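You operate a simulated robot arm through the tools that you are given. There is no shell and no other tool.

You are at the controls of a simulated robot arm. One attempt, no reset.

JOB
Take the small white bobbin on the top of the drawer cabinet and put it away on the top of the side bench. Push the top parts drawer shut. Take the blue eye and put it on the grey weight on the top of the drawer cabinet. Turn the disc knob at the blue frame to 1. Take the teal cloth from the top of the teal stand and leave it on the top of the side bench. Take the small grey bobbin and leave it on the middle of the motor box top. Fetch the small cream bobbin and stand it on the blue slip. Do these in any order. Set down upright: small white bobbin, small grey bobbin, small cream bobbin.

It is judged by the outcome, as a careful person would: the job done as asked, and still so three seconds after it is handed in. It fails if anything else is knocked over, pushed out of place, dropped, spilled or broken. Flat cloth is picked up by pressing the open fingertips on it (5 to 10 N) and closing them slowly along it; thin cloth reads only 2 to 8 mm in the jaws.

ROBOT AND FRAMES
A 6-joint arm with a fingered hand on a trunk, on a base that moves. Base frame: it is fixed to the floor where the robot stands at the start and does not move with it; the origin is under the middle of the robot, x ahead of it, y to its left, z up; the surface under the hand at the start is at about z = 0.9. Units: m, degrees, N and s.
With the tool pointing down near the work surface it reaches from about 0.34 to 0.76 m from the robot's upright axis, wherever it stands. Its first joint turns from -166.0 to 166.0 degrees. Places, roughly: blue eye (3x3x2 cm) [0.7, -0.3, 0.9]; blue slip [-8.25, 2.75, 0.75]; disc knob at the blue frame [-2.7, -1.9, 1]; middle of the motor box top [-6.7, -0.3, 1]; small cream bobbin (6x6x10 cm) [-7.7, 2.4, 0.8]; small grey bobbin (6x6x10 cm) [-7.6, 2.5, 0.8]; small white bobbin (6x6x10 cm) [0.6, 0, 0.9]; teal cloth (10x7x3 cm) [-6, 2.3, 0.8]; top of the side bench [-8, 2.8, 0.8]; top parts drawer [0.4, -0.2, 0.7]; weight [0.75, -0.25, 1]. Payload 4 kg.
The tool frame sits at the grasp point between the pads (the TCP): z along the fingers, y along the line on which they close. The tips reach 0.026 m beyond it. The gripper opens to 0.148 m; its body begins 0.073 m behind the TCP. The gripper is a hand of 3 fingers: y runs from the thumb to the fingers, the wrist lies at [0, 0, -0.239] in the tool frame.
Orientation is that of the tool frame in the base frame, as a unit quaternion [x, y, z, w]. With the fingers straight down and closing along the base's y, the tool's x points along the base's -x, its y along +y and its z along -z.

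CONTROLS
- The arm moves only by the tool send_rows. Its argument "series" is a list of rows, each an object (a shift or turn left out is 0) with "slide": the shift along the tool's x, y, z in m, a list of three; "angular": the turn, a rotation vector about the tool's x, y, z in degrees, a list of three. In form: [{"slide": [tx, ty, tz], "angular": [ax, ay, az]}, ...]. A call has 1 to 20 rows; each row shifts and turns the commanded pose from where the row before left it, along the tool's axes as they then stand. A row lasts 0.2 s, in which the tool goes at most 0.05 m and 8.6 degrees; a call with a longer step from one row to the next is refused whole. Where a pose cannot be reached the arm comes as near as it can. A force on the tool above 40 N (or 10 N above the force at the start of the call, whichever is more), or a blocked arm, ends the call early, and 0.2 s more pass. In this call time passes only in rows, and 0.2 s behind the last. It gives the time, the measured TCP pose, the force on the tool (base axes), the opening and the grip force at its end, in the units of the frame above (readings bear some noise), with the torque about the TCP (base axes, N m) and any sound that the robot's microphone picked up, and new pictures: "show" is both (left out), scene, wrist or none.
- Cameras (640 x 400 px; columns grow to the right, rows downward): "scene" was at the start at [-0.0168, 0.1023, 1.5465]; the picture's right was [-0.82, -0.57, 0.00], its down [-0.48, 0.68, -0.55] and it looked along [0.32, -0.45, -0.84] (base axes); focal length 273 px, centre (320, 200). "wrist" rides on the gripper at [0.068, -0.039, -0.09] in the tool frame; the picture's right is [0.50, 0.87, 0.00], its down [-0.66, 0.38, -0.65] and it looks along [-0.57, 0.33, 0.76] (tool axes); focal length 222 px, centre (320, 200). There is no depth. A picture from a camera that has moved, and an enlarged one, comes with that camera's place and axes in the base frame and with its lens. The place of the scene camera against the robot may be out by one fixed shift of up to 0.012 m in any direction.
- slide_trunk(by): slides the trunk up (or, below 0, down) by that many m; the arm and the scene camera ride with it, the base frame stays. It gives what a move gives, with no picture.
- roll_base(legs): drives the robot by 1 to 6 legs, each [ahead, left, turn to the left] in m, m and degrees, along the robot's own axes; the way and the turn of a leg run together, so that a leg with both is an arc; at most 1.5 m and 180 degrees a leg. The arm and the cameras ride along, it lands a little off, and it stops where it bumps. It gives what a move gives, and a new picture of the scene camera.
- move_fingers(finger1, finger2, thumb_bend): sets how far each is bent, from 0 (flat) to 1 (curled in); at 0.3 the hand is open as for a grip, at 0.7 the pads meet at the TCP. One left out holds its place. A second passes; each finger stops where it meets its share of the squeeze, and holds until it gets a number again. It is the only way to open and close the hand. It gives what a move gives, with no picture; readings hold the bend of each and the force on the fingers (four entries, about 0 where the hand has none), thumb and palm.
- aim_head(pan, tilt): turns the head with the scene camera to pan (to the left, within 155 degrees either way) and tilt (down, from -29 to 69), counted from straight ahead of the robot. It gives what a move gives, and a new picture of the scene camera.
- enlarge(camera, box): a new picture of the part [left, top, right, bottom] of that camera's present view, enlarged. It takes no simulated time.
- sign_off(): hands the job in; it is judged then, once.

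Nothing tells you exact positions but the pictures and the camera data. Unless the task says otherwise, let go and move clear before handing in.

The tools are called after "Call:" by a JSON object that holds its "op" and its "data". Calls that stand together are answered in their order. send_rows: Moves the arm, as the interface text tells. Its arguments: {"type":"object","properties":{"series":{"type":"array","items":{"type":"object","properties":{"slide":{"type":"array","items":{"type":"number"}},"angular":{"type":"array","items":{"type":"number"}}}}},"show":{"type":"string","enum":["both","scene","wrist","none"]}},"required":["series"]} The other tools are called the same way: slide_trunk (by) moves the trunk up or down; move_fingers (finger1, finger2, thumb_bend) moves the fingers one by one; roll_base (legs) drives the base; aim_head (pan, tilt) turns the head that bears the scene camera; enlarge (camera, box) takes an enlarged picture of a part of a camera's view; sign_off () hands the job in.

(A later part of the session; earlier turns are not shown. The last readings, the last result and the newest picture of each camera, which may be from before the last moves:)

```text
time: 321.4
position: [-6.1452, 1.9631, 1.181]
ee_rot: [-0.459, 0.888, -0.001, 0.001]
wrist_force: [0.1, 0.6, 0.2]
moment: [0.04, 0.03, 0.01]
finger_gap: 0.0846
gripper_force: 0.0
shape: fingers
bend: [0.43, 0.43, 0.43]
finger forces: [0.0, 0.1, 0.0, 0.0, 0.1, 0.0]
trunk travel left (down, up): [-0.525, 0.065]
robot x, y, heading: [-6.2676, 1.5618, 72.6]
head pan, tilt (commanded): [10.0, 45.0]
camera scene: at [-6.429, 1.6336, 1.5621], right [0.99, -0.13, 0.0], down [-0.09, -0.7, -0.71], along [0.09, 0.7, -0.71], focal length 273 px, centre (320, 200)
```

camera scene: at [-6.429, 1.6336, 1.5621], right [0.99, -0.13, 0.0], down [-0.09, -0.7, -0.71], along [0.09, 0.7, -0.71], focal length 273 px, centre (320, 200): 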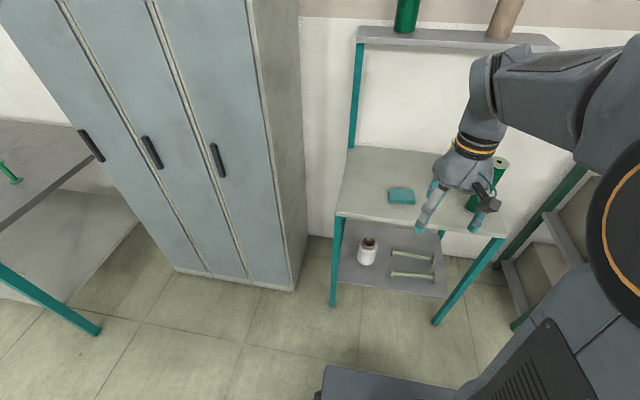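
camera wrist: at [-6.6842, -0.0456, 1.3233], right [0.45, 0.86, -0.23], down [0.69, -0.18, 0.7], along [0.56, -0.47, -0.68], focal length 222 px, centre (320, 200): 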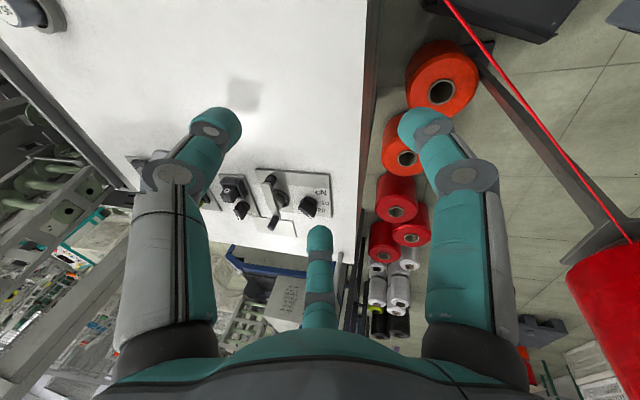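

The stand is right ahead. I'll zoom in on the cloth.

Call:
{"op": "enlarge", "data": {"camera": "scene", "box": [330, 140, 520, 250]}}

Call:
{"op": "enlarge", "data": {"camera": "wrist", "box": [0, 0, 640, 400]}}

```text
3.37 times, centred on (425, 195) of scene
camera zoom: at [-6.429, 1.6336, 1.5621], right [0.99, -0.13, 0.0], down [-0.09, -0.7, -0.71], along [0.09, 0.7, -0.71], focal length 920 px, centre (-34, 217)
```

zoom: 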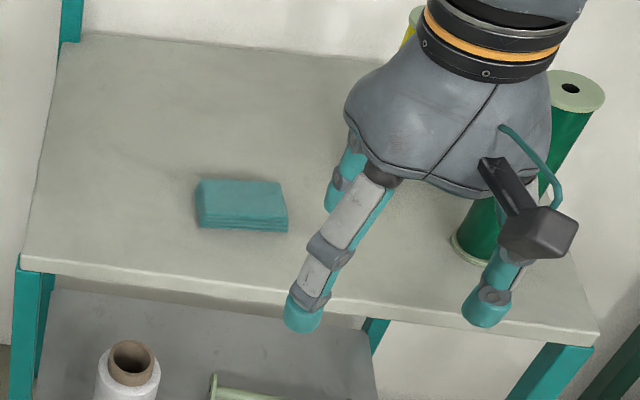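

```text
1.00 times, centred on (320, 200) of wrist (not enlarged: the box is as wide or as high as the picture)
camera zoom: at [-6.1505, 1.8852, 1.2715], right [-1.0, 0.09, 0.0], down [0.07, 0.75, 0.65], along [0.06, 0.65, -0.76], focal length 222 px, centre (320, 200)
```

zoom: 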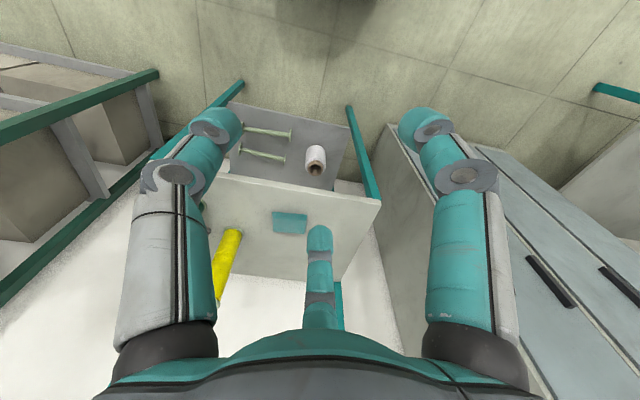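

The cloth is a neat folded pad about 10×7 cm at [-6.01, 2.364], long side roughly parallel to the stand front. I'll move forward and align the hand so the thumb takes one short end and the fingers the long sides.

Call:
{"op": "roll_base", "data": {"legs": [[0.29, 0, 0]]}}

Call:
{"op": "send_rows", "data": {"series": [{"angular": [0, 0, -8.6]}, {"angular": [0, 0, -8.6]}, {"angular": [0, 0, -8.6]}], "show": "both"}}

```text
time: 323.4
position: [-6.059, 2.2405, 1.1816]
ee_rot: [-0.46, 0.888, -0.001, 0.0]
wrist_force: [-0.2, 0.4, 0.0]
moment: [-0.02, 0.01, -0.01]
finger_gap: 0.0847
gripper_force: 0.1
shape: fingers
bend: [0.43, 0.43, 0.43]
finger forces: [0.0, 0.0, 0.0, 0.0, 0.0, 0.0]
trunk travel left (down, up): [-0.525, 0.065]
robot x, y, heading: [-6.1837, 1.8387, 72.7]
head pan, tilt (commanded): [10.0, 45.0]
camera scene: at [-6.3428, 1.91, 1.562], right [0.99, -0.13, 0.0], down [-0.09, -0.7, -0.71], along [0.09, 0.7, -0.71], focal length 273 px, centre (320, 200)
```

scene: 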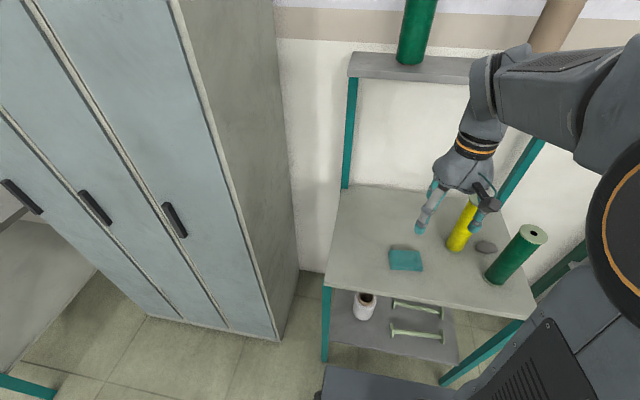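

```text
time: 324.2
position: [-6.0591, 2.2403, 1.1809]
ee_rot: [-0.647, 0.762, 0.0, 0.001]
wrist_force: [0.0, -1.3, -0.3]
moment: [-0.01, -0.03, -0.01]
finger_gap: 0.0848
gripper_force: 0.0
shape: fingers
bend: [0.43, 0.43, 0.43]
finger forces: [0.0, 0.0, 0.0, 0.1, 0.0, 0.1]
trunk travel left (down, up): [-0.525, 0.065]
robot x, y, heading: [-6.1833, 1.8388, 72.7]
head pan, tilt (commanded): [10.0, 45.0]
camera scene: at [-6.343, 1.9097, 1.5621], right [0.99, -0.13, 0.0], down [-0.09, -0.7, -0.71], along [0.09, 0.7, -0.71], focal length 273 px, centre (320, 200)
camera wrist: at [-6.0302, 2.1665, 1.2718], right [-0.94, -0.35, 0.0], down [-0.27, 0.71, 0.65], along [-0.23, 0.61, -0.76], focal length 222 px, centre (320, 200)
```

scene: 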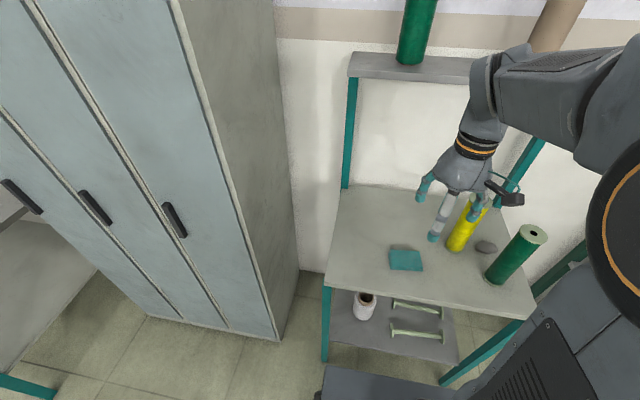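
wrist: 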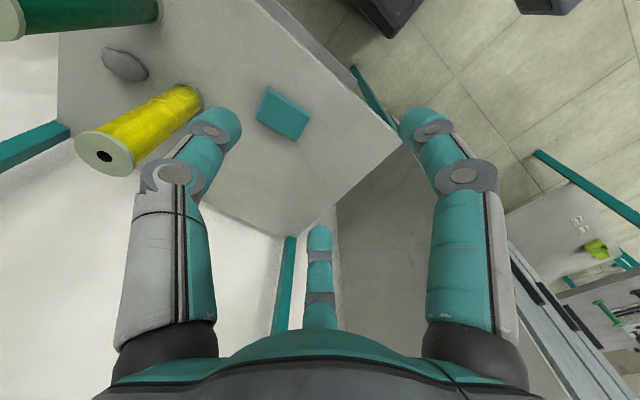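

Call:
{"op": "enlarge", "data": {"camera": "wrist", "box": [220, 60, 348, 140]}}

```text
5.00 times, centred on (284, 100) of wrist
camera zoom: at [-6.0302, 2.1665, 1.2718], right [-0.94, -0.35, 0.0], down [-0.27, 0.71, 0.65], along [-0.23, 0.61, -0.76], focal length 1111 px, centre (500, 700)
```

zoom: 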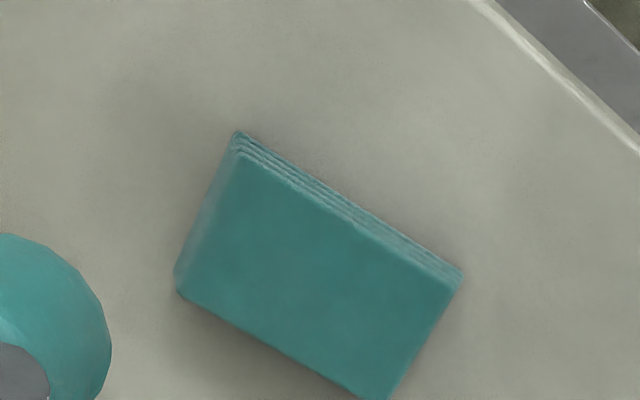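

The cloth is aligned with my hand's long axis, centred 11 cm ahead. I'll open the fingers, go down here first to stay clear of the upper shelf, then move over the cloth.

Call:
{"op": "move_fingers", "data": {"finger1": 0.36, "finger2": 0.36, "thumb_bend": 0.34}}

Call:
{"op": "send_rows", "data": {"series": [{"slide": [0, 0, 0.042]}, {"slide": [0, 0, 0.042]}, {"slide": [0, 0, 0.042]}, {"slide": [0, 0, 0.042]}, {"slide": [0, 0, 0.042]}, {"slide": [0, 0, 0.04]}, {"slide": [-0.0376, -0.0083, 0]}, {"slide": [-0.0376, -0.0083, 0]}, {"slide": [-0.0376, -0.0083, 0]}], "show": "both"}}

Call:
{"op": "enlarge", "data": {"camera": "wrist", "box": [160, 40, 480, 240]}}

```text
time: 325.2
position: [-6.0589, 2.2407, 1.1809]
ee_rot: [-0.647, 0.763, 0.001, 0.001]
wrist_force: [-0.6, 1.1, -0.3]
moment: [-0.03, 0.0, 0.04]
finger_gap: 0.1107
gripper_force: 0.1
shape: fingers
bend: [0.36, 0.36, 0.34]
finger forces: [0.0, 0.0, 0.0, 0.1, 0.0, 0.0]
trunk travel left (down, up): [-0.525, 0.065]
robot x, y, heading: [-6.1859, 1.8404, 72.9]
head pan, tilt (commanded): [10.0, 45.0]
```

```text
time: 327.2
position: [-6.0155, 2.3488, 0.9318]
ee_rot: [-0.647, 0.762, -0.001, -0.001]
wrist_force: [-0.4, 0.8, -0.5]
moment: [0.01, 0.03, 0.02]
finger_gap: 0.111
gripper_force: 0.0
shape: fingers
bend: [0.36, 0.36, 0.34]
finger forces: [0.1, 0.0, 0.0, 0.0, 0.0, 0.1]
trunk travel left (down, up): [-0.525, 0.065]
robot x, y, heading: [-6.1832, 1.8395, 72.8]
head pan, tilt (commanded): [10.0, 45.0]
camera scene: at [-6.3429, 1.9099, 1.5621], right [0.99, -0.13, 0.0], down [-0.09, -0.7, -0.71], along [0.09, 0.7, -0.71], focal length 273 px, centre (320, 200)
camera wrist: at [-5.9863, 2.274, 1.0222], right [-0.94, -0.35, 0.0], down [-0.27, 0.71, 0.65], along [-0.23, 0.61, -0.76], focal length 222 px, centre (320, 200)
```

scene: 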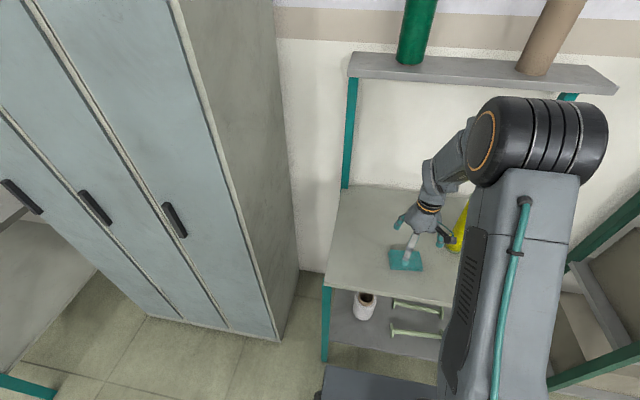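
wrist: 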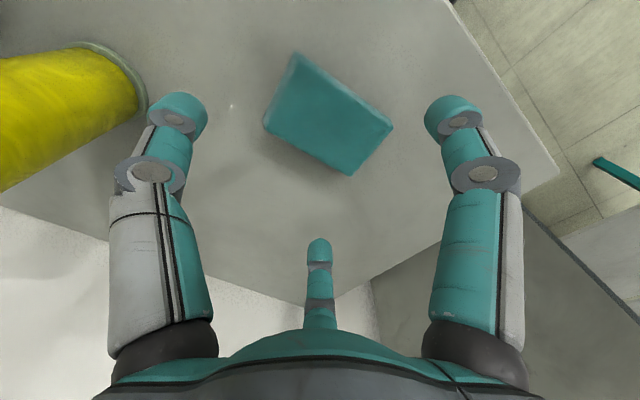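

```text
2.00 times, centred on (320, 140) of wrist
camera zoom: at [-5.9863, 2.274, 1.0222], right [-0.94, -0.35, 0.0], down [-0.27, 0.71, 0.65], along [-0.23, 0.61, -0.76], focal length 444 px, centre (320, 320)
```

zoom: 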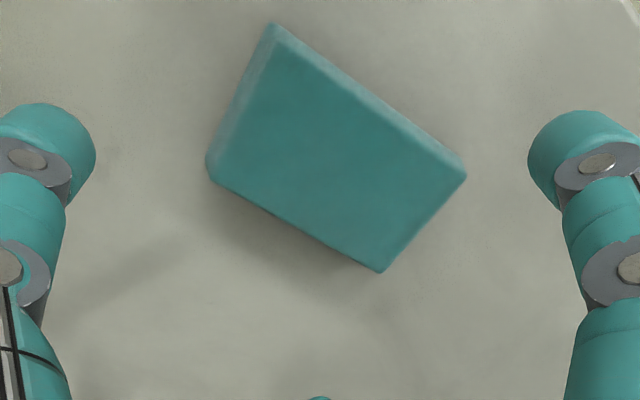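

The cloth is centred between the thumb and two fingers as intended. I'll descend toward the stand top, slowly near the end.

Call:
{"op": "send_rows", "data": {"series": [{"slide": [-0.0007, 0.003, 0.025]}, {"slide": [0, 0, 0.025]}, {"slide": [0, 0, 0.012]}], "show": "wrist"}}

Call:
{"op": "send_rows", "data": {"series": [{"slide": [0, 0, 0.005]}], "show": "none"}}

```text
time: 328.0
position: [-6.0193, 2.3482, 0.8682]
ee_rot: [-0.647, 0.763, -0.001, 0.0]
wrist_force: [-0.2, 0.2, 0.2]
moment: [-0.02, -0.03, 0.0]
finger_gap: 0.111
gripper_force: 0.1
shape: fingers
bend: [0.36, 0.36, 0.34]
finger forces: [0.1, 0.0, 0.0, 0.0, 0.0, 0.0]
trunk travel left (down, up): [-0.525, 0.065]
robot x, y, heading: [-6.1829, 1.84, 72.7]
head pan, tilt (commanded): [10.0, 45.0]
camera wrist: at [-5.9895, 2.275, 0.9598], right [-0.94, -0.35, 0.0], down [-0.27, 0.71, 0.65], along [-0.23, 0.61, -0.76], focal length 222 px, centre (320, 200)
```

wrist: 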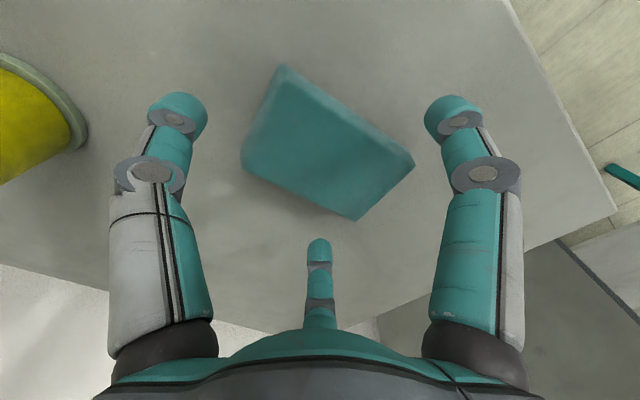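

```text
time: 328.4
position: [-6.0192, 2.3478, 0.8643]
ee_rot: [-0.647, 0.763, 0.0, 0.0]
wrist_force: [-0.6, -0.2, -0.2]
moment: [0.02, 0.0, 0.0]
finger_gap: 0.111
gripper_force: 0.0
shape: fingers
bend: [0.36, 0.36, 0.34]
finger forces: [0.0, 0.0, 0.0, 0.1, 0.0, 0.0]
trunk travel left (down, up): [-0.525, 0.065]
robot x, y, heading: [-6.1842, 1.8342, 72.8]
head pan, tilt (commanded): [10.0, 45.0]
```

Call:
{"op": "send_rows", "data": {"series": [{"slide": [0, 0, 0.005]}], "show": "none"}}

Call:
{"op": "send_rows", "data": {"series": [{"slide": [0, 0, 0.004]}], "show": "none"}}

```text
time: 328.8
position: [-6.0182, 2.3491, 0.8598]
ee_rot: [-0.647, 0.762, -0.001, 0.001]
wrist_force: [-0.4, -0.1, -0.6]
moment: [-0.01, 0.02, -0.01]
finger_gap: 0.1111
gripper_force: 0.1
shape: fingers
bend: [0.36, 0.36, 0.34]
finger forces: [0.0, 0.0, 0.1, 0.0, 0.0, 0.0]
trunk travel left (down, up): [-0.525, 0.065]
robot x, y, heading: [-6.1856, 1.8384, 72.7]
head pan, tilt (commanded): [10.0, 45.0]
```

```text
time: 329.2
position: [-6.0187, 2.3485, 0.8549]
ee_rot: [-0.647, 0.763, 0.0, 0.0]
wrist_force: [0.4, -0.8, -0.2]
moment: [0.01, 0.03, -0.01]
finger_gap: 0.1107
gripper_force: 0.1
shape: fingers
bend: [0.36, 0.36, 0.34]
finger forces: [0.0, 0.1, 0.0, 0.0, 0.1, 0.0]
trunk travel left (down, up): [-0.525, 0.065]
robot x, y, heading: [-6.1834, 1.8359, 72.8]
head pan, tilt (commanded): [10.0, 45.0]
```

Still no contact at TCP 0.855. I'll continue in small steps.

Call:
{"op": "send_rows", "data": {"series": [{"slide": [0, 0, 0.004]}], "show": "none"}}

Call:
{"op": "send_rows", "data": {"series": [{"slide": [0, 0, 0.004]}], "show": "wrist"}}

Call:
{"op": "enlarge", "data": {"camera": "scene", "box": [360, 200, 480, 280]}}

```text
time: 329.6
position: [-6.0184, 2.3484, 0.8507]
ee_rot: [-0.646, 0.763, 0.0, 0.0]
wrist_force: [0.0, 0.0, -0.5]
moment: [0.02, -0.03, -0.03]
finger_gap: 0.1109
gripper_force: 0.1
shape: fingers
bend: [0.36, 0.36, 0.34]
finger forces: [0.0, 0.0, 0.1, 0.0, 0.1, 0.1]
trunk travel left (down, up): [-0.525, 0.065]
robot x, y, heading: [-6.1855, 1.8368, 72.8]
head pan, tilt (commanded): [10.0, 45.0]
```

```text
time: 330.0
position: [-6.0185, 2.3488, 0.8487]
ee_rot: [-0.647, 0.762, 0.0, 0.001]
wrist_force: [3.2, -0.1, 14.2]
moment: [-0.1, 0.51, 0.04]
finger_gap: 0.1115
gripper_force: 7.1
shape: fingers
bend: [0.36, 0.36, 0.34]
finger forces: [9.0, 5.6, 0.1, 0.1, 0.0, 0.0]
trunk travel left (down, up): [-0.525, 0.065]
robot x, y, heading: [-6.1863, 1.8383, 72.7]
head pan, tilt (commanded): [10.0, 45.0]
camera wrist: at [-5.9896, 2.2748, 0.9389], right [-0.94, -0.35, 0.0], down [-0.27, 0.71, 0.65], along [-0.23, 0.61, -0.76], focal length 222 px, centre (320, 200)
```

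wrist: 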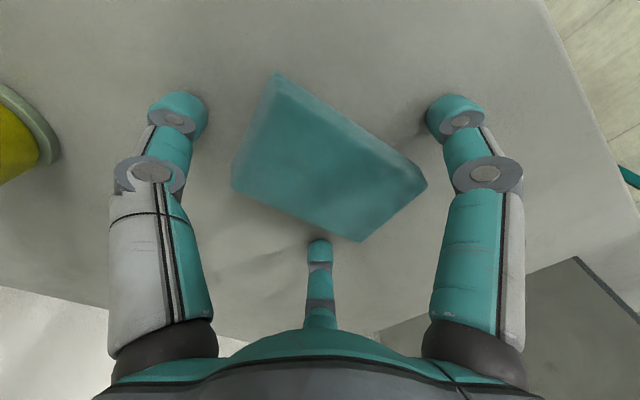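

```text
5.00 times, centred on (420, 240) of scene
camera zoom: at [-6.343, 1.909, 1.5624], right [0.99, -0.13, 0.0], down [-0.09, -0.7, -0.71], along [0.09, 0.7, -0.71], focal length 1365 px, centre (-180, 0)
```

zoom: 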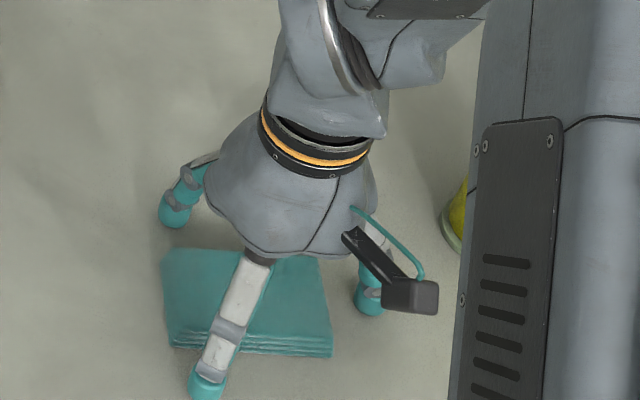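

The two finger tips touched the stand top at TCP 0.849. I'll lift 3 mm and close slowly on the folded cloth.

Call:
{"op": "send_rows", "data": {"series": [{"slide": [0, 0, -0.004]}], "show": "none"}}

Call:
{"op": "move_fingers", "data": {"finger1": 0.43, "finger2": 0.43, "thumb_bend": 0.4}}

Call:
{"op": "enlarge", "data": {"camera": "wrist", "box": [120, 50, 520, 290]}}

```text
time: 330.4
position: [-6.0188, 2.3477, 0.8514]
ee_rot: [-0.647, 0.763, 0.0, 0.0]
wrist_force: [0.4, -0.7, -0.6]
moment: [0.03, 0.0, 0.02]
finger_gap: 0.1113
gripper_force: 0.0
shape: fingers
bend: [0.36, 0.36, 0.34]
finger forces: [0.0, 0.0, 0.0, 0.1, 0.0, 0.0]
trunk travel left (down, up): [-0.525, 0.065]
robot x, y, heading: [-6.1851, 1.8397, 72.8]
head pan, tilt (commanded): [10.0, 45.0]
```

```text
time: 331.4
position: [-6.0191, 2.3474, 0.8517]
ee_rot: [-0.647, 0.762, -0.001, 0.001]
wrist_force: [-0.6, 0.2, 6.6]
moment: [0.21, 0.26, 0.0]
finger_gap: 0.0934
gripper_force: 3.5
shape: fingers
bend: [0.41, 0.41, 0.4]
finger forces: [2.3, 5.4, 0.1, 0.1, 0.1, 0.1]
trunk travel left (down, up): [-0.525, 0.065]
robot x, y, heading: [-6.185, 1.8371, 72.8]
head pan, tilt (commanded): [10.0, 45.0]
```

```text
1.60 times, centred on (320, 170) of wrist
camera zoom: at [-5.9901, 2.2746, 0.942], right [-0.94, -0.35, 0.0], down [-0.27, 0.71, 0.65], along [-0.23, 0.61, -0.76], focal length 355 px, centre (320, 248)
```

zoom: 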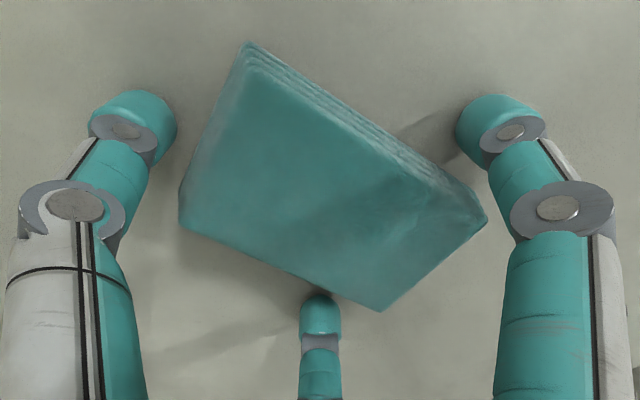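

The tips press the stand while curling (6.6 N). I'll raise 5 mm and continue closing.

Call:
{"op": "send_rows", "data": {"series": [{"slide": [0, 0, -0.006]}], "show": "none"}}

Call:
{"op": "move_fingers", "data": {"finger1": 0.48, "finger2": 0.48, "thumb_bend": 0.45}}

Call:
{"op": "enlarge", "data": {"camera": "wrist", "box": [120, 50, 520, 290]}}

```text
time: 331.8
position: [-6.0199, 2.3491, 0.8562]
ee_rot: [-0.647, 0.762, -0.001, 0.0]
wrist_force: [0.3, 0.1, -0.6]
moment: [0.0, 0.02, 0.02]
finger_gap: 0.0907
gripper_force: 0.1
shape: fingers
bend: [0.43, 0.43, 0.4]
finger forces: [0.0, 0.1, 0.0, 0.0, 0.0, 0.0]
trunk travel left (down, up): [-0.525, 0.065]
robot x, y, heading: [-6.1845, 1.8394, 72.9]
head pan, tilt (commanded): [10.0, 45.0]
```

```text
time: 332.8
position: [-6.0192, 2.3497, 0.8583]
ee_rot: [-0.647, 0.762, 0.0, 0.0]
wrist_force: [1.2, -0.4, 0.3]
moment: [0.0, -0.01, 0.02]
finger_gap: 0.0749
gripper_force: 0.1
shape: fingers
bend: [0.48, 0.48, 0.45]
finger forces: [0.1, 0.0, 0.0, 0.0, 0.1, 0.0]
trunk travel left (down, up): [-0.525, 0.065]
robot x, y, heading: [-6.1842, 1.838, 72.7]
head pan, tilt (commanded): [10.0, 45.0]
```

```text
1.60 times, centred on (320, 170) of wrist
camera zoom: at [-5.99, 2.2751, 0.9477], right [-0.94, -0.35, 0.0], down [-0.27, 0.71, 0.65], along [-0.23, 0.61, -0.76], focal length 355 px, centre (320, 248)
```

zoom: 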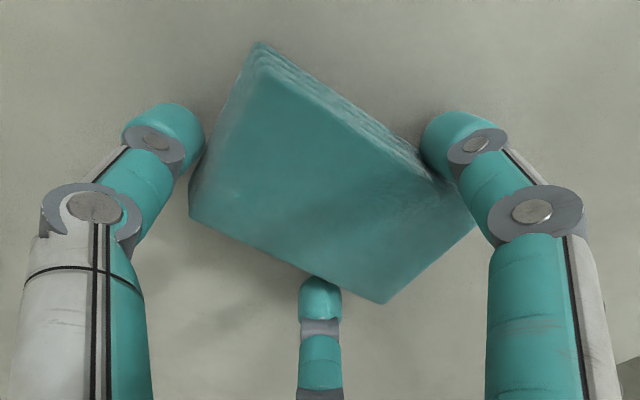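

The fingers are now touching the cloth sides, which are soft. I'll continue closing.

Call:
{"op": "move_fingers", "data": {"finger1": 0.54, "finger2": 0.54, "thumb_bend": 0.51}}

Call:
{"op": "enlarge", "data": {"camera": "wrist", "box": [120, 50, 520, 290]}}

```text
time: 333.8
position: [-6.0192, 2.3503, 0.8573]
ee_rot: [-0.647, 0.763, 0.0, 0.0]
wrist_force: [0.1, -0.4, 0.6]
moment: [-0.02, -0.01, 0.0]
finger_gap: 0.065
gripper_force: 4.7
shape: fingers
bend: [0.5, 0.5, 0.49]
finger forces: [3.2, 2.4, 0.0, 0.0, 3.1, 0.0]
trunk travel left (down, up): [-0.525, 0.065]
robot x, y, heading: [-6.1812, 1.839, 72.6]
head pan, tilt (commanded): [10.0, 45.0]
```

```text
1.60 times, centred on (320, 170) of wrist
camera zoom: at [-5.99, 2.2751, 0.9477], right [-0.94, -0.35, 0.0], down [-0.27, 0.71, 0.65], along [-0.23, 0.61, -0.76], focal length 355 px, centre (320, 248)
```

zoom: 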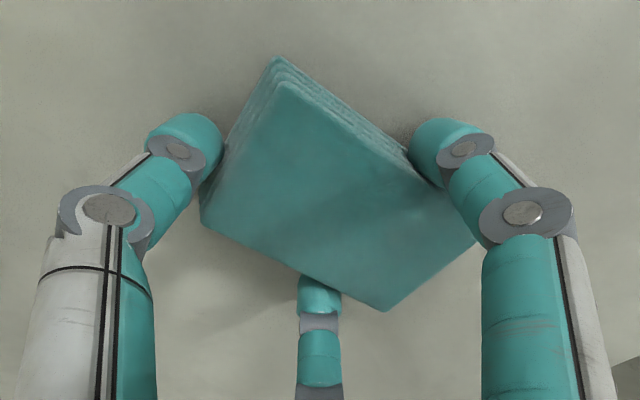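

The cloth is squeezed by all three at about 3 N each. I'll firm up and lift slightly to test.

Call:
{"op": "move_fingers", "data": {"finger1": 0.58, "finger2": 0.58, "thumb_bend": 0.56}}

Call:
{"op": "send_rows", "data": {"series": [{"slide": [0, 0, -0.01]}, {"slide": [0, 0, -0.02]}, {"slide": [0, 0, -0.02]}], "show": "both"}}

Call:
{"op": "enlarge", "data": {"camera": "scene", "box": [360, 180, 480, 280]}}

```text
time: 334.8
position: [-6.0184, 2.3478, 0.8576]
ee_rot: [-0.647, 0.762, 0.0, 0.0]
wrist_force: [1.2, 0.4, 0.9]
moment: [-0.01, 0.0, 0.0]
finger_gap: 0.0611
gripper_force: 7.7
shape: fingers
bend: [0.5, 0.51, 0.52]
finger forces: [5.4, 4.2, 0.1, 0.0, 6.0, 0.0]
trunk travel left (down, up): [-0.525, 0.065]
robot x, y, heading: [-6.1824, 1.8394, 73.1]
head pan, tilt (commanded): [10.0, 45.0]
```

```text
time: 335.6
position: [-6.0181, 2.3486, 0.9073]
ee_rot: [-0.647, 0.763, 0.0, 0.0]
wrist_force: [0.8, 0.2, 0.5]
moment: [-0.01, 0.0, 0.01]
finger_gap: 0.0613
gripper_force: 7.3
shape: fingers
bend: [0.5, 0.51, 0.52]
finger forces: [5.3, 4.3, 0.0, 0.0, 5.8, 0.0]
trunk travel left (down, up): [-0.525, 0.065]
robot x, y, heading: [-6.1851, 1.8416, 72.9]
head pan, tilt (commanded): [10.0, 45.0]
camera scene: at [-6.343, 1.9097, 1.562], right [0.99, -0.13, 0.0], down [-0.09, -0.7, -0.71], along [0.09, 0.7, -0.71], focal length 273 px, centre (320, 200)
camera wrist: at [-5.9895, 2.2748, 0.9977], right [-0.94, -0.35, 0.0], down [-0.27, 0.71, 0.65], along [-0.23, 0.61, -0.76], focal length 222 px, centre (320, 200)
```

scene: 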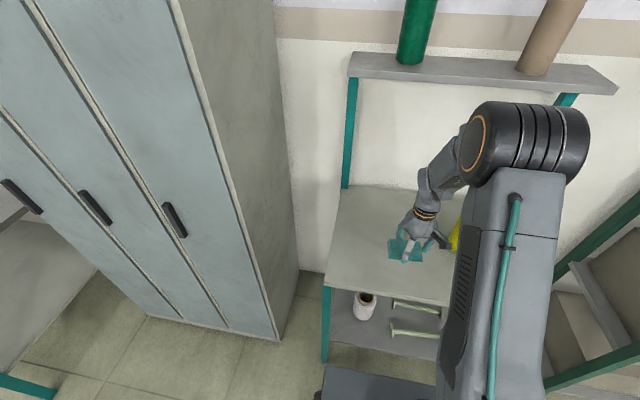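
wrist: 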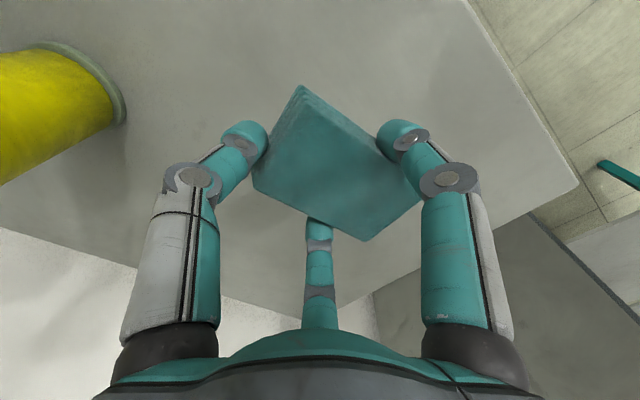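

```text
4.00 times, centred on (420, 230) of scene
camera zoom: at [-6.343, 1.9097, 1.562], right [0.99, -0.13, 0.0], down [-0.09, -0.7, -0.71], along [0.09, 0.7, -0.71], focal length 1092 px, centre (-80, 80)
```

zoom: 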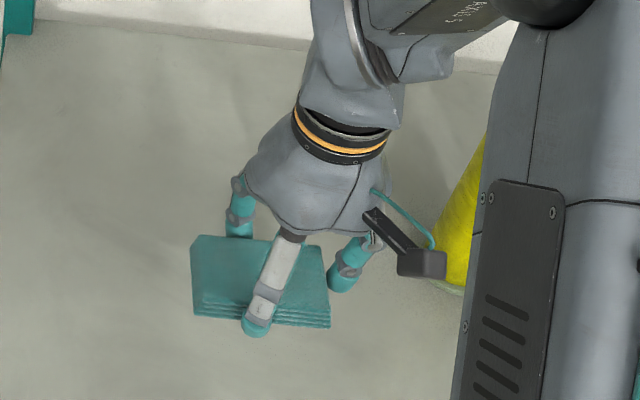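

The cloth is lifted and held. I'll draw the hand back and up, then drive to the side bench.

Call:
{"op": "send_rows", "data": {"series": [{"slide": [0.038, 0.0079, -0.015]}, {"slide": [0.038, 0.0079, -0.015]}, {"slide": [0.038, 0.0079, -0.015]}, {"slide": [0, 0, -0.036]}, {"slide": [0, 0, -0.036]}, {"slide": [0, 0, -0.036]}, {"slide": [0, 0, -0.036]}], "show": "wrist"}}

Call:
{"op": "roll_base", "data": {"legs": [[-0.72, 0, 0], [0, 1.4, 0]]}}

```text
time: 337.2
position: [-6.0623, 2.2384, 1.0975]
ee_rot: [-0.647, 0.763, -0.001, -0.001]
wrist_force: [-0.2, 0.7, -0.4]
moment: [0.01, 0.0, 0.01]
finger_gap: 0.0609
gripper_force: 7.5
shape: fingers
bend: [0.5, 0.51, 0.52]
finger forces: [5.1, 4.1, 0.0, 0.0, 5.5, 0.0]
trunk travel left (down, up): [-0.525, 0.065]
robot x, y, heading: [-6.1829, 1.8387, 72.6]
head pan, tilt (commanded): [10.0, 45.0]
camera wrist: at [-6.0323, 2.1655, 1.187], right [-0.94, -0.35, 0.0], down [-0.27, 0.71, 0.65], along [-0.23, 0.61, -0.76], focal length 222 px, centre (320, 200)
```

wrist: 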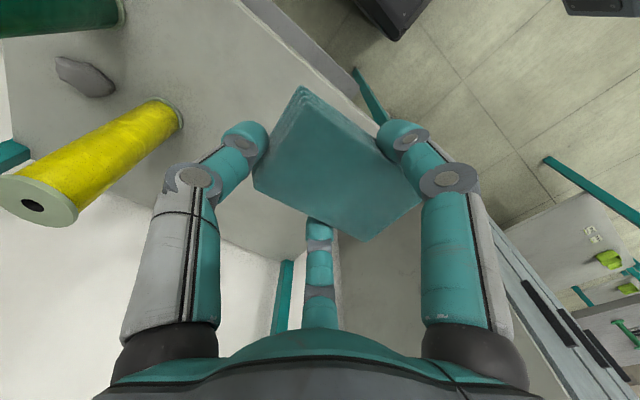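

```text
time: 347.7
position: [-7.5988, 1.9781, 1.0958]
ee_rot: [-0.641, 0.768, 0.001, 0.0]
wrist_force: [0.5, -0.1, -0.8]
moment: [-0.02, -0.03, 0.03]
finger_gap: 0.061
gripper_force: 7.6
shape: fingers
bend: [0.5, 0.51, 0.52]
finger forces: [5.3, 4.2, 0.0, 0.0, 5.6, 0.1]
trunk travel left (down, up): [-0.525, 0.065]
robot x, y, heading: [-7.7343, 1.5817, 72.0]
head pan, tilt (commanded): [10.0, 45.0]
camera scene: at [-7.8866, 1.6533, 1.562], right [0.99, -0.14, 0.0], down [-0.1, -0.7, -0.71], along [0.1, 0.7, -0.71], focal length 273 px, centre (320, 200)
```

scene: 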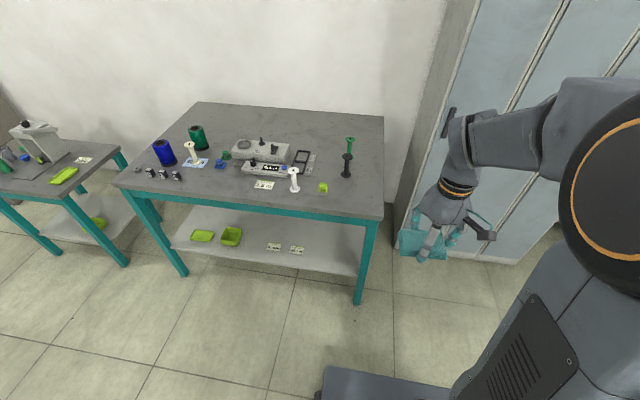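

All the bench items stand as I left them. I'll move the last bit up to the bench.

Call:
{"op": "roll_base", "data": {"legs": [[0.35, 0.1, 0.7]]}}

Call:
{"op": "enlarge", "data": {"camera": "scene", "box": [280, 120, 520, 300]}}

```text
time: 350.1
position: [-7.5929, 2.3435, 1.0953]
ee_rot: [-0.645, 0.764, 0.001, 0.0]
wrist_force: [-0.3, -0.2, 0.9]
moment: [0.0, 0.0, -0.01]
finger_gap: 0.0611
gripper_force: 7.4
shape: fingers
bend: [0.5, 0.51, 0.52]
finger forces: [5.2, 4.0, 0.0, 0.0, 5.6, 0.0]
trunk travel left (down, up): [-0.525, 0.065]
robot x, y, heading: [-7.7146, 1.947, 72.7]
head pan, tilt (commanded): [10.0, 45.0]
camera scene: at [-7.8761, 2.0139, 1.562], right [0.99, -0.13, 0.0], down [-0.09, -0.7, -0.71], along [0.09, 0.7, -0.71], focal length 273 px, centre (320, 200)
```

scene: 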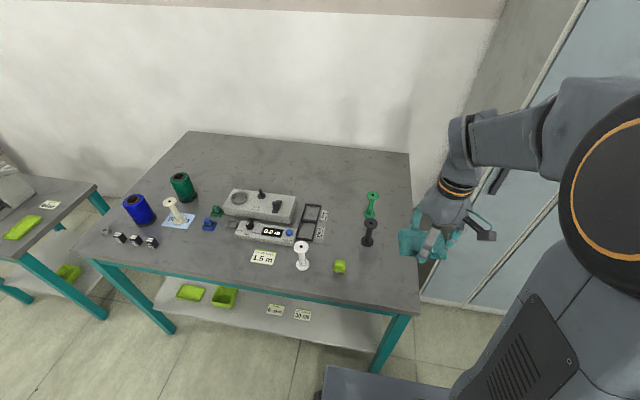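

```text
2.22 times, centred on (400, 210) of scene
camera zoom: at [-7.8761, 2.0139, 1.562], right [0.99, -0.13, 0.0], down [-0.09, -0.7, -0.71], along [0.09, 0.7, -0.71], focal length 607 px, centre (142, 178)
```

zoom: 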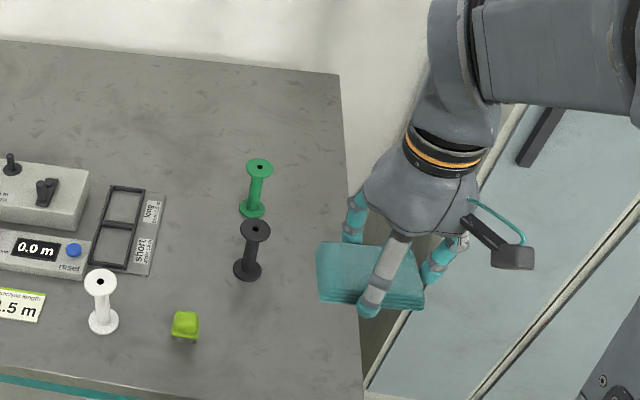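

The free area near the bench's front right is suitable; target [-7.631, 2.413]. I'll move over it and lower.

Call:
{"op": "send_rows", "data": {"series": [{"slide": [-0.031, 0.0245, 0]}, {"slide": [-0.031, 0.0245, 0]}, {"slide": [0, 0, 0.045]}, {"slide": [0, 0, 0.045]}, {"slide": [0, 0, 0.045]}, {"slide": [0, 0, 0.045]}, {"slide": [0, 0, 0.03]}], "show": "both"}}

Call:
{"op": "enlarge", "data": {"camera": "scene", "box": [280, 180, 460, 320]}}

```text
time: 351.6
position: [-7.6324, 2.4117, 0.8871]
ee_rot: [-0.647, 0.763, 0.0, 0.0]
wrist_force: [1.8, -0.6, -1.1]
moment: [0.01, 0.01, 0.02]
finger_gap: 0.0607
gripper_force: 7.2
shape: fingers
bend: [0.5, 0.51, 0.52]
finger forces: [5.1, 4.1, 0.0, 0.0, 5.4, 0.0]
trunk travel left (down, up): [-0.525, 0.065]
robot x, y, heading: [-7.717, 1.9455, 72.5]
head pan, tilt (commanded): [10.0, 45.0]
camera scene: at [-7.8761, 2.0139, 1.5621], right [0.99, -0.13, 0.0], down [-0.09, -0.7, -0.71], along [0.09, 0.7, -0.71], focal length 273 px, centre (320, 200)
camera wrist: at [-7.6024, 2.3386, 0.9772], right [-0.94, -0.35, 0.0], down [-0.27, 0.71, 0.65], along [-0.23, 0.61, -0.76], focal length 222 px, centre (320, 200)
```

scene: 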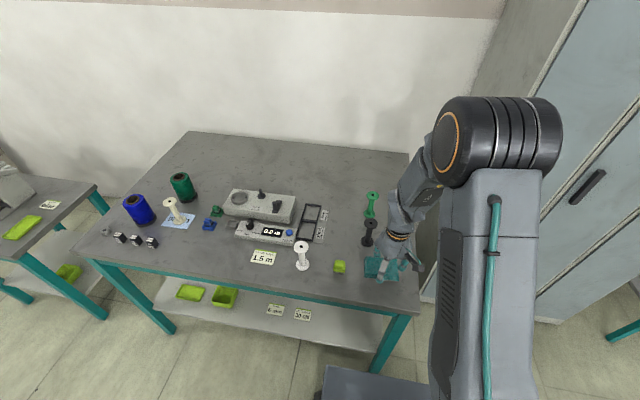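
wrist: 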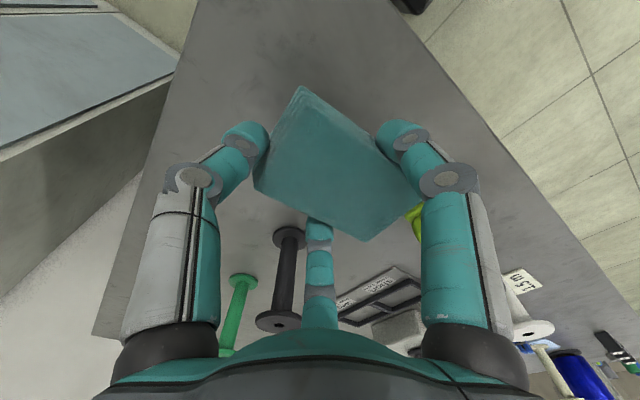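

```text
2.86 times, centred on (370, 250) of scene
camera zoom: at [-7.8761, 2.0139, 1.5621], right [0.99, -0.13, 0.0], down [-0.09, -0.7, -0.71], along [0.09, 0.7, -0.71], focal length 780 px, centre (177, 57)
```

zoom: 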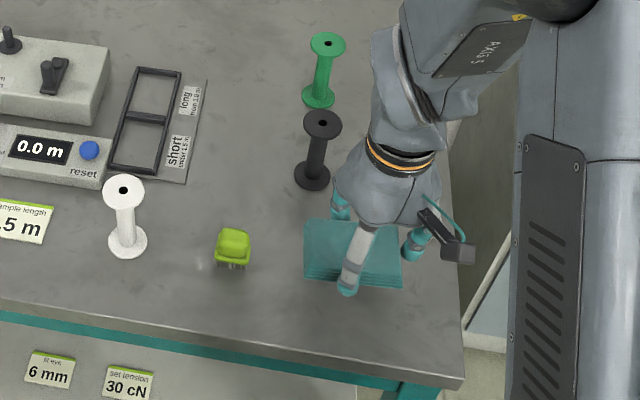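

The drop area is clear. I'll shift 1.5 cm away from the black bobbin and lower to the bench.

Call:
{"op": "send_rows", "data": {"series": [{"slide": [0.0149, 0.002, 0.01]}, {"slide": [0, 0, 0.015]}], "show": "none"}}

Call:
{"op": "send_rows", "data": {"series": [{"slide": [0, 0, 0.004]}], "show": "none"}}

```text
time: 352.2
position: [-7.6363, 2.3974, 0.8612]
ee_rot: [-0.646, 0.763, -0.001, 0.001]
wrist_force: [-0.1, -0.5, -0.4]
moment: [-0.02, -0.03, 0.0]
finger_gap: 0.0606
gripper_force: 7.0
shape: fingers
bend: [0.5, 0.51, 0.52]
finger forces: [5.0, 4.1, 0.0, 0.1, 5.2, 0.0]
trunk travel left (down, up): [-0.525, 0.065]
robot x, y, heading: [-7.7179, 1.9423, 72.4]
head pan, tilt (commanded): [10.0, 45.0]
```

```text
time: 352.6
position: [-7.6368, 2.3978, 0.8574]
ee_rot: [-0.646, 0.763, 0.0, 0.0]
wrist_force: [-0.6, -0.9, 0.0]
moment: [0.0, 0.02, -0.01]
finger_gap: 0.0606
gripper_force: 6.8
shape: fingers
bend: [0.5, 0.51, 0.52]
finger forces: [5.1, 4.1, 0.1, 0.0, 5.3, 0.0]
trunk travel left (down, up): [-0.525, 0.065]
robot x, y, heading: [-7.7213, 1.9433, 72.6]
head pan, tilt (commanded): [10.0, 45.0]
```

Call:
{"op": "send_rows", "data": {"series": [{"slide": [0, 0, 0.003]}], "show": "none"}}

Call:
{"op": "enlarge", "data": {"camera": "scene", "box": [330, 220, 430, 300]}}

```text
time: 353.1
position: [-7.6358, 2.3976, 0.854]
ee_rot: [-0.647, 0.763, 0.0, 0.0]
wrist_force: [0.0, 0.0, -0.5]
moment: [0.04, 0.01, 0.01]
finger_gap: 0.0606
gripper_force: 7.6
shape: fingers
bend: [0.5, 0.51, 0.52]
finger forces: [5.1, 4.1, 0.0, 0.0, 5.3, 0.0]
trunk travel left (down, up): [-0.525, 0.065]
robot x, y, heading: [-7.7199, 1.9432, 72.6]
head pan, tilt (commanded): [10.0, 45.0]
```

```text
5.00 times, centred on (380, 260) of scene
camera zoom: at [-7.8762, 2.0136, 1.5621], right [0.99, -0.13, 0.0], down [-0.09, -0.7, -0.71], along [0.09, 0.7, -0.71], focal length 1365 px, centre (20, -100)
```

zoom: 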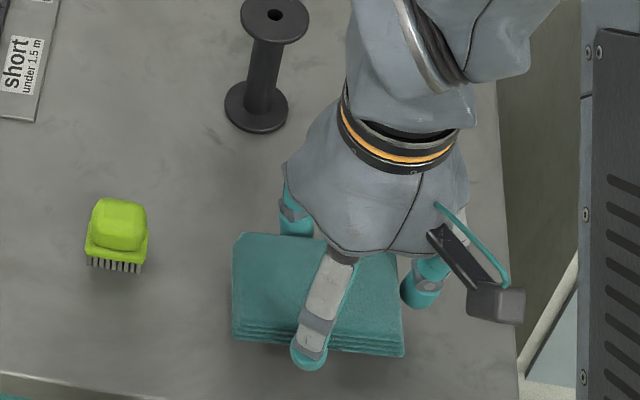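

Call:
{"op": "send_rows", "data": {"series": [{"slide": [0, 0, 0.002]}], "show": "none"}}

Call:
{"op": "move_fingers", "data": {"finger1": 0.47, "finger2": 0.47, "thumb_bend": 0.47}}

Call:
{"op": "send_rows", "data": {"series": [{"slide": [0, 0, -0.004]}], "show": "wrist"}}

```text
time: 353.4
position: [-7.636, 2.3983, 0.852]
ee_rot: [-0.646, 0.764, 0.0, 0.0]
wrist_force: [0.5, -0.3, -0.3]
moment: [-0.02, 0.01, -0.05]
finger_gap: 0.0604
gripper_force: 7.3
shape: fingers
bend: [0.5, 0.51, 0.52]
finger forces: [5.2, 4.0, 0.1, 0.1, 5.3, 0.1]
trunk travel left (down, up): [-0.525, 0.065]
robot x, y, heading: [-7.7162, 1.9425, 72.7]
head pan, tilt (commanded): [10.0, 45.0]
```

```text
time: 354.4
position: [-7.6357, 2.3975, 0.8518]
ee_rot: [-0.646, 0.764, 0.0, 0.0]
wrist_force: [-0.8, -0.6, 0.3]
moment: [0.0, -0.01, -0.02]
finger_gap: 0.0715
gripper_force: 0.1
shape: fingers
bend: [0.47, 0.47, 0.47]
finger forces: [0.1, 0.0, 0.1, 0.0, 0.1, 0.0]
trunk travel left (down, up): [-0.525, 0.065]
robot x, y, heading: [-7.7177, 1.9427, 72.4]
head pan, tilt (commanded): [10.0, 45.0]
```

```text
time: 354.9
position: [-7.6359, 2.397, 0.8574]
ee_rot: [-0.646, 0.763, 0.0, 0.0]
wrist_force: [-0.2, -0.4, -0.1]
moment: [0.03, 0.02, 0.01]
finger_gap: 0.0717
gripper_force: 0.2
shape: fingers
bend: [0.47, 0.47, 0.47]
finger forces: [0.0, 0.0, 0.1, 0.0, 0.0, 0.0]
trunk travel left (down, up): [-0.525, 0.065]
robot x, y, heading: [-7.7193, 1.9428, 73.0]
head pan, tilt (commanded): [10.0, 45.0]
camera wrist: at [-7.6074, 2.3238, 0.9467], right [-0.94, -0.35, 0.0], down [-0.27, 0.71, 0.65], along [-0.23, 0.61, -0.76], focal length 222 px, centre (320, 200)
```

wrist: 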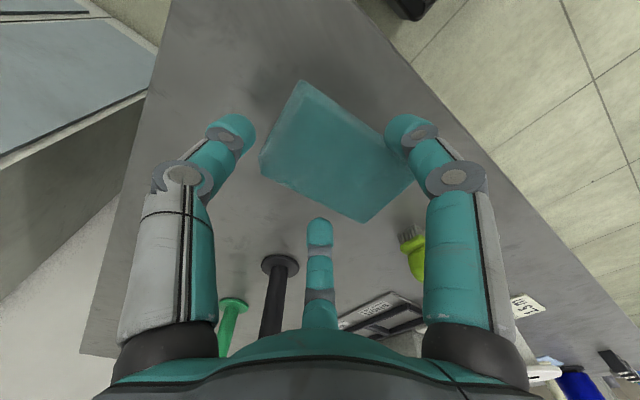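

The cloth is released on the bench. I'll open a little more and rise.

Call:
{"op": "move_fingers", "data": {"finger1": 0.42, "finger2": 0.42, "thumb_bend": 0.4}}

Call:
{"op": "send_rows", "data": {"series": [{"slide": [0, 0, -0.015]}, {"slide": [0, 0, -0.03]}, {"slide": [0, 0, -0.04]}, {"slide": [0, 0, -0.045]}, {"slide": [0, 0, -0.045]}, {"slide": [0, 0, -0.045]}, {"slide": [0, 0, -0.045]}], "show": "both"}}

Call:
{"op": "enlarge", "data": {"camera": "scene", "box": [280, 180, 460, 320]}}

```text
time: 355.9
position: [-7.6363, 2.3979, 0.8557]
ee_rot: [-0.646, 0.763, 0.001, 0.0]
wrist_force: [0.7, 0.4, 1.7]
moment: [0.02, -0.01, -0.01]
finger_gap: 0.091
gripper_force: 0.2
shape: fingers
bend: [0.42, 0.42, 0.4]
finger forces: [0.1, 0.0, 0.0, 0.0, 0.1, 0.0]
trunk travel left (down, up): [-0.525, 0.065]
robot x, y, heading: [-7.7225, 1.9386, 72.9]
head pan, tilt (commanded): [10.0, 45.0]
```

```text
time: 357.4
position: [-7.6352, 2.3983, 1.1221]
ee_rot: [-0.646, 0.763, -0.001, -0.001]
wrist_force: [0.0, 0.6, -0.4]
moment: [-0.01, -0.01, -0.01]
finger_gap: 0.0917
gripper_force: 0.2
shape: fingers
bend: [0.42, 0.42, 0.4]
finger forces: [0.0, 0.0, 0.0, 0.0, 0.0, 0.0]
trunk travel left (down, up): [-0.525, 0.065]
robot x, y, heading: [-7.7137, 1.9435, 72.8]
head pan, tilt (commanded): [10.0, 45.0]
camera scene: at [-7.8762, 2.0135, 1.562], right [0.99, -0.13, 0.0], down [-0.09, -0.7, -0.71], along [0.09, 0.7, -0.71], focal length 273 px, centre (320, 200)
camera wrist: at [-7.6069, 2.3235, 1.2114], right [-0.94, -0.35, 0.0], down [-0.26, 0.71, 0.65], along [-0.23, 0.61, -0.76], focal length 222 px, centre (320, 200)
```

scene: 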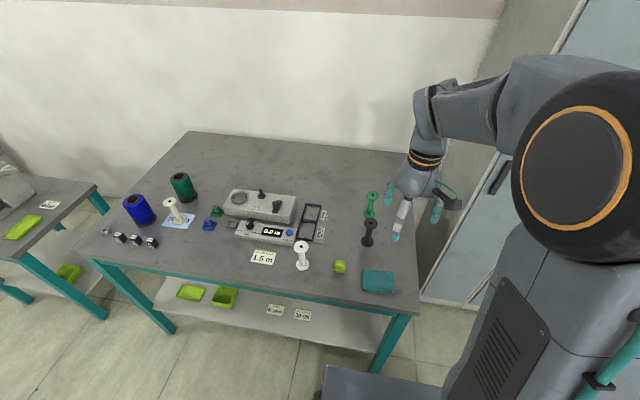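
wrist: 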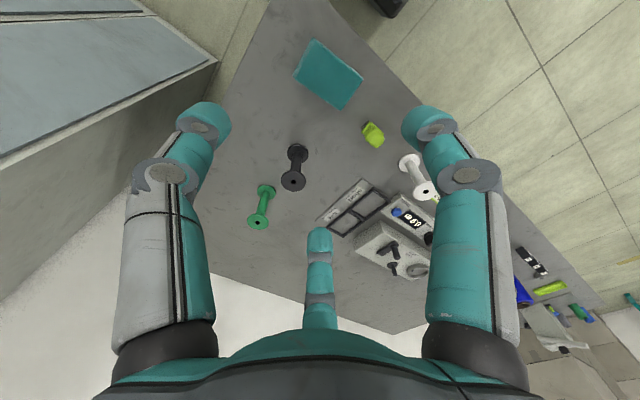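

```text
2.86 times, centred on (370, 250) of scene
camera zoom: at [-7.8762, 2.0135, 1.562], right [0.99, -0.13, 0.0], down [-0.09, -0.7, -0.71], along [0.09, 0.7, -0.71], focal length 780 px, centre (177, 57)
```

zoom: 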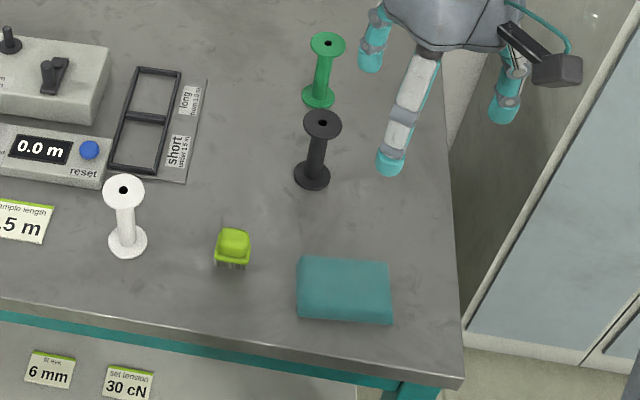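

The teal cloth is done. The last job is the disc knob near [-2.7, -1.9, 1.0]. I'll raise the hand, back off, turn toward the start end and drive down the aisle.

Call:
{"op": "send_rows", "data": {"series": [{"slide": [0, 0, -0.045]}, {"slide": [0, 0, -0.045]}, {"slide": [0.03, 0, -0.02]}], "show": "none"}}

Call:
{"op": "roll_base", "data": {"legs": [[-0.7, 0, 0], [0, 0, -90]]}}

Call:
{"op": "aim_head", "data": {"pan": 25, "tilt": 20}}

```text
time: 358.2
position: [-7.6401, 2.3684, 1.2311]
ee_rot: [-0.646, 0.763, 0.0, 0.001]
wrist_force: [0.2, 0.1, -0.2]
moment: [-0.01, -0.01, 0.01]
finger_gap: 0.0913
gripper_force: 0.1
shape: fingers
bend: [0.42, 0.42, 0.4]
finger forces: [0.0, 0.1, 0.0, 0.0, 0.1, 0.0]
trunk travel left (down, up): [-0.525, 0.065]
robot x, y, heading: [-7.7212, 1.9463, 72.6]
head pan, tilt (commanded): [10.0, 45.0]
```

```text
time: 365.9
position: [-7.4976, 1.205, 1.2322]
ee_rot: [0.08, 0.997, 0.0, 0.0]
wrist_force: [-0.9, 0.2, -0.5]
moment: [0.03, -0.01, 0.02]
finger_gap: 0.0915
gripper_force: 0.1
shape: fingers
bend: [0.42, 0.42, 0.4]
finger forces: [0.1, 0.0, 0.1, 0.1, 0.1, 0.0]
trunk travel left (down, up): [-0.525, 0.065]
robot x, y, heading: [-7.9266, 1.2785, -17.2]
head pan, tilt (commanded): [10.0, 45.0]
camera scene: at [-7.8504, 1.4394, 1.5621], right [-0.12, -0.99, 0.0], down [-0.7, 0.09, -0.71], along [0.7, -0.09, -0.71], focal length 273 px, centre (320, 200)
```

scene: 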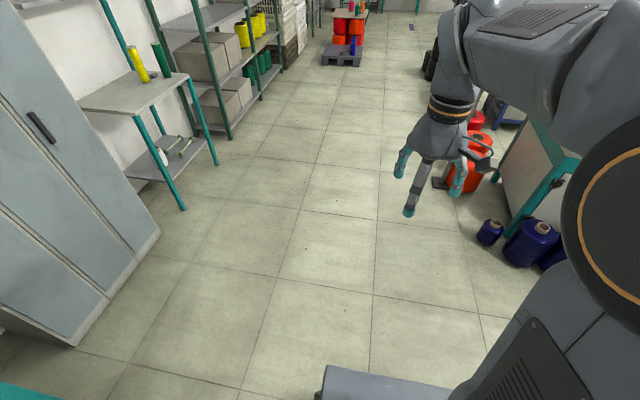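

```text
time: 366.8
position: [-7.4974, 1.2038, 1.2317]
ee_rot: [0.081, 0.997, 0.0, 0.0]
wrist_force: [-0.3, 0.4, 0.4]
moment: [-0.02, 0.02, 0.02]
finger_gap: 0.0919
gripper_force: 0.1
shape: fingers
bend: [0.42, 0.42, 0.4]
finger forces: [0.1, 0.1, 0.0, 0.1, 0.1, 0.0]
trunk travel left (down, up): [-0.525, 0.065]
robot x, y, heading: [-7.9249, 1.2776, -16.7]
head pan, tilt (commanded): [25.0, 20.0]
camera scene: at [-7.8389, 1.4622, 1.6006], right [0.14, -0.99, 0.0], down [-0.34, -0.05, -0.94], along [0.93, 0.13, -0.34], focal length 273 px, centre (320, 200)
```

scene: 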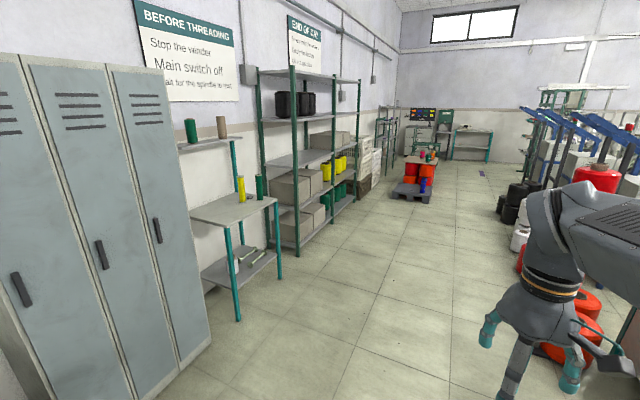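

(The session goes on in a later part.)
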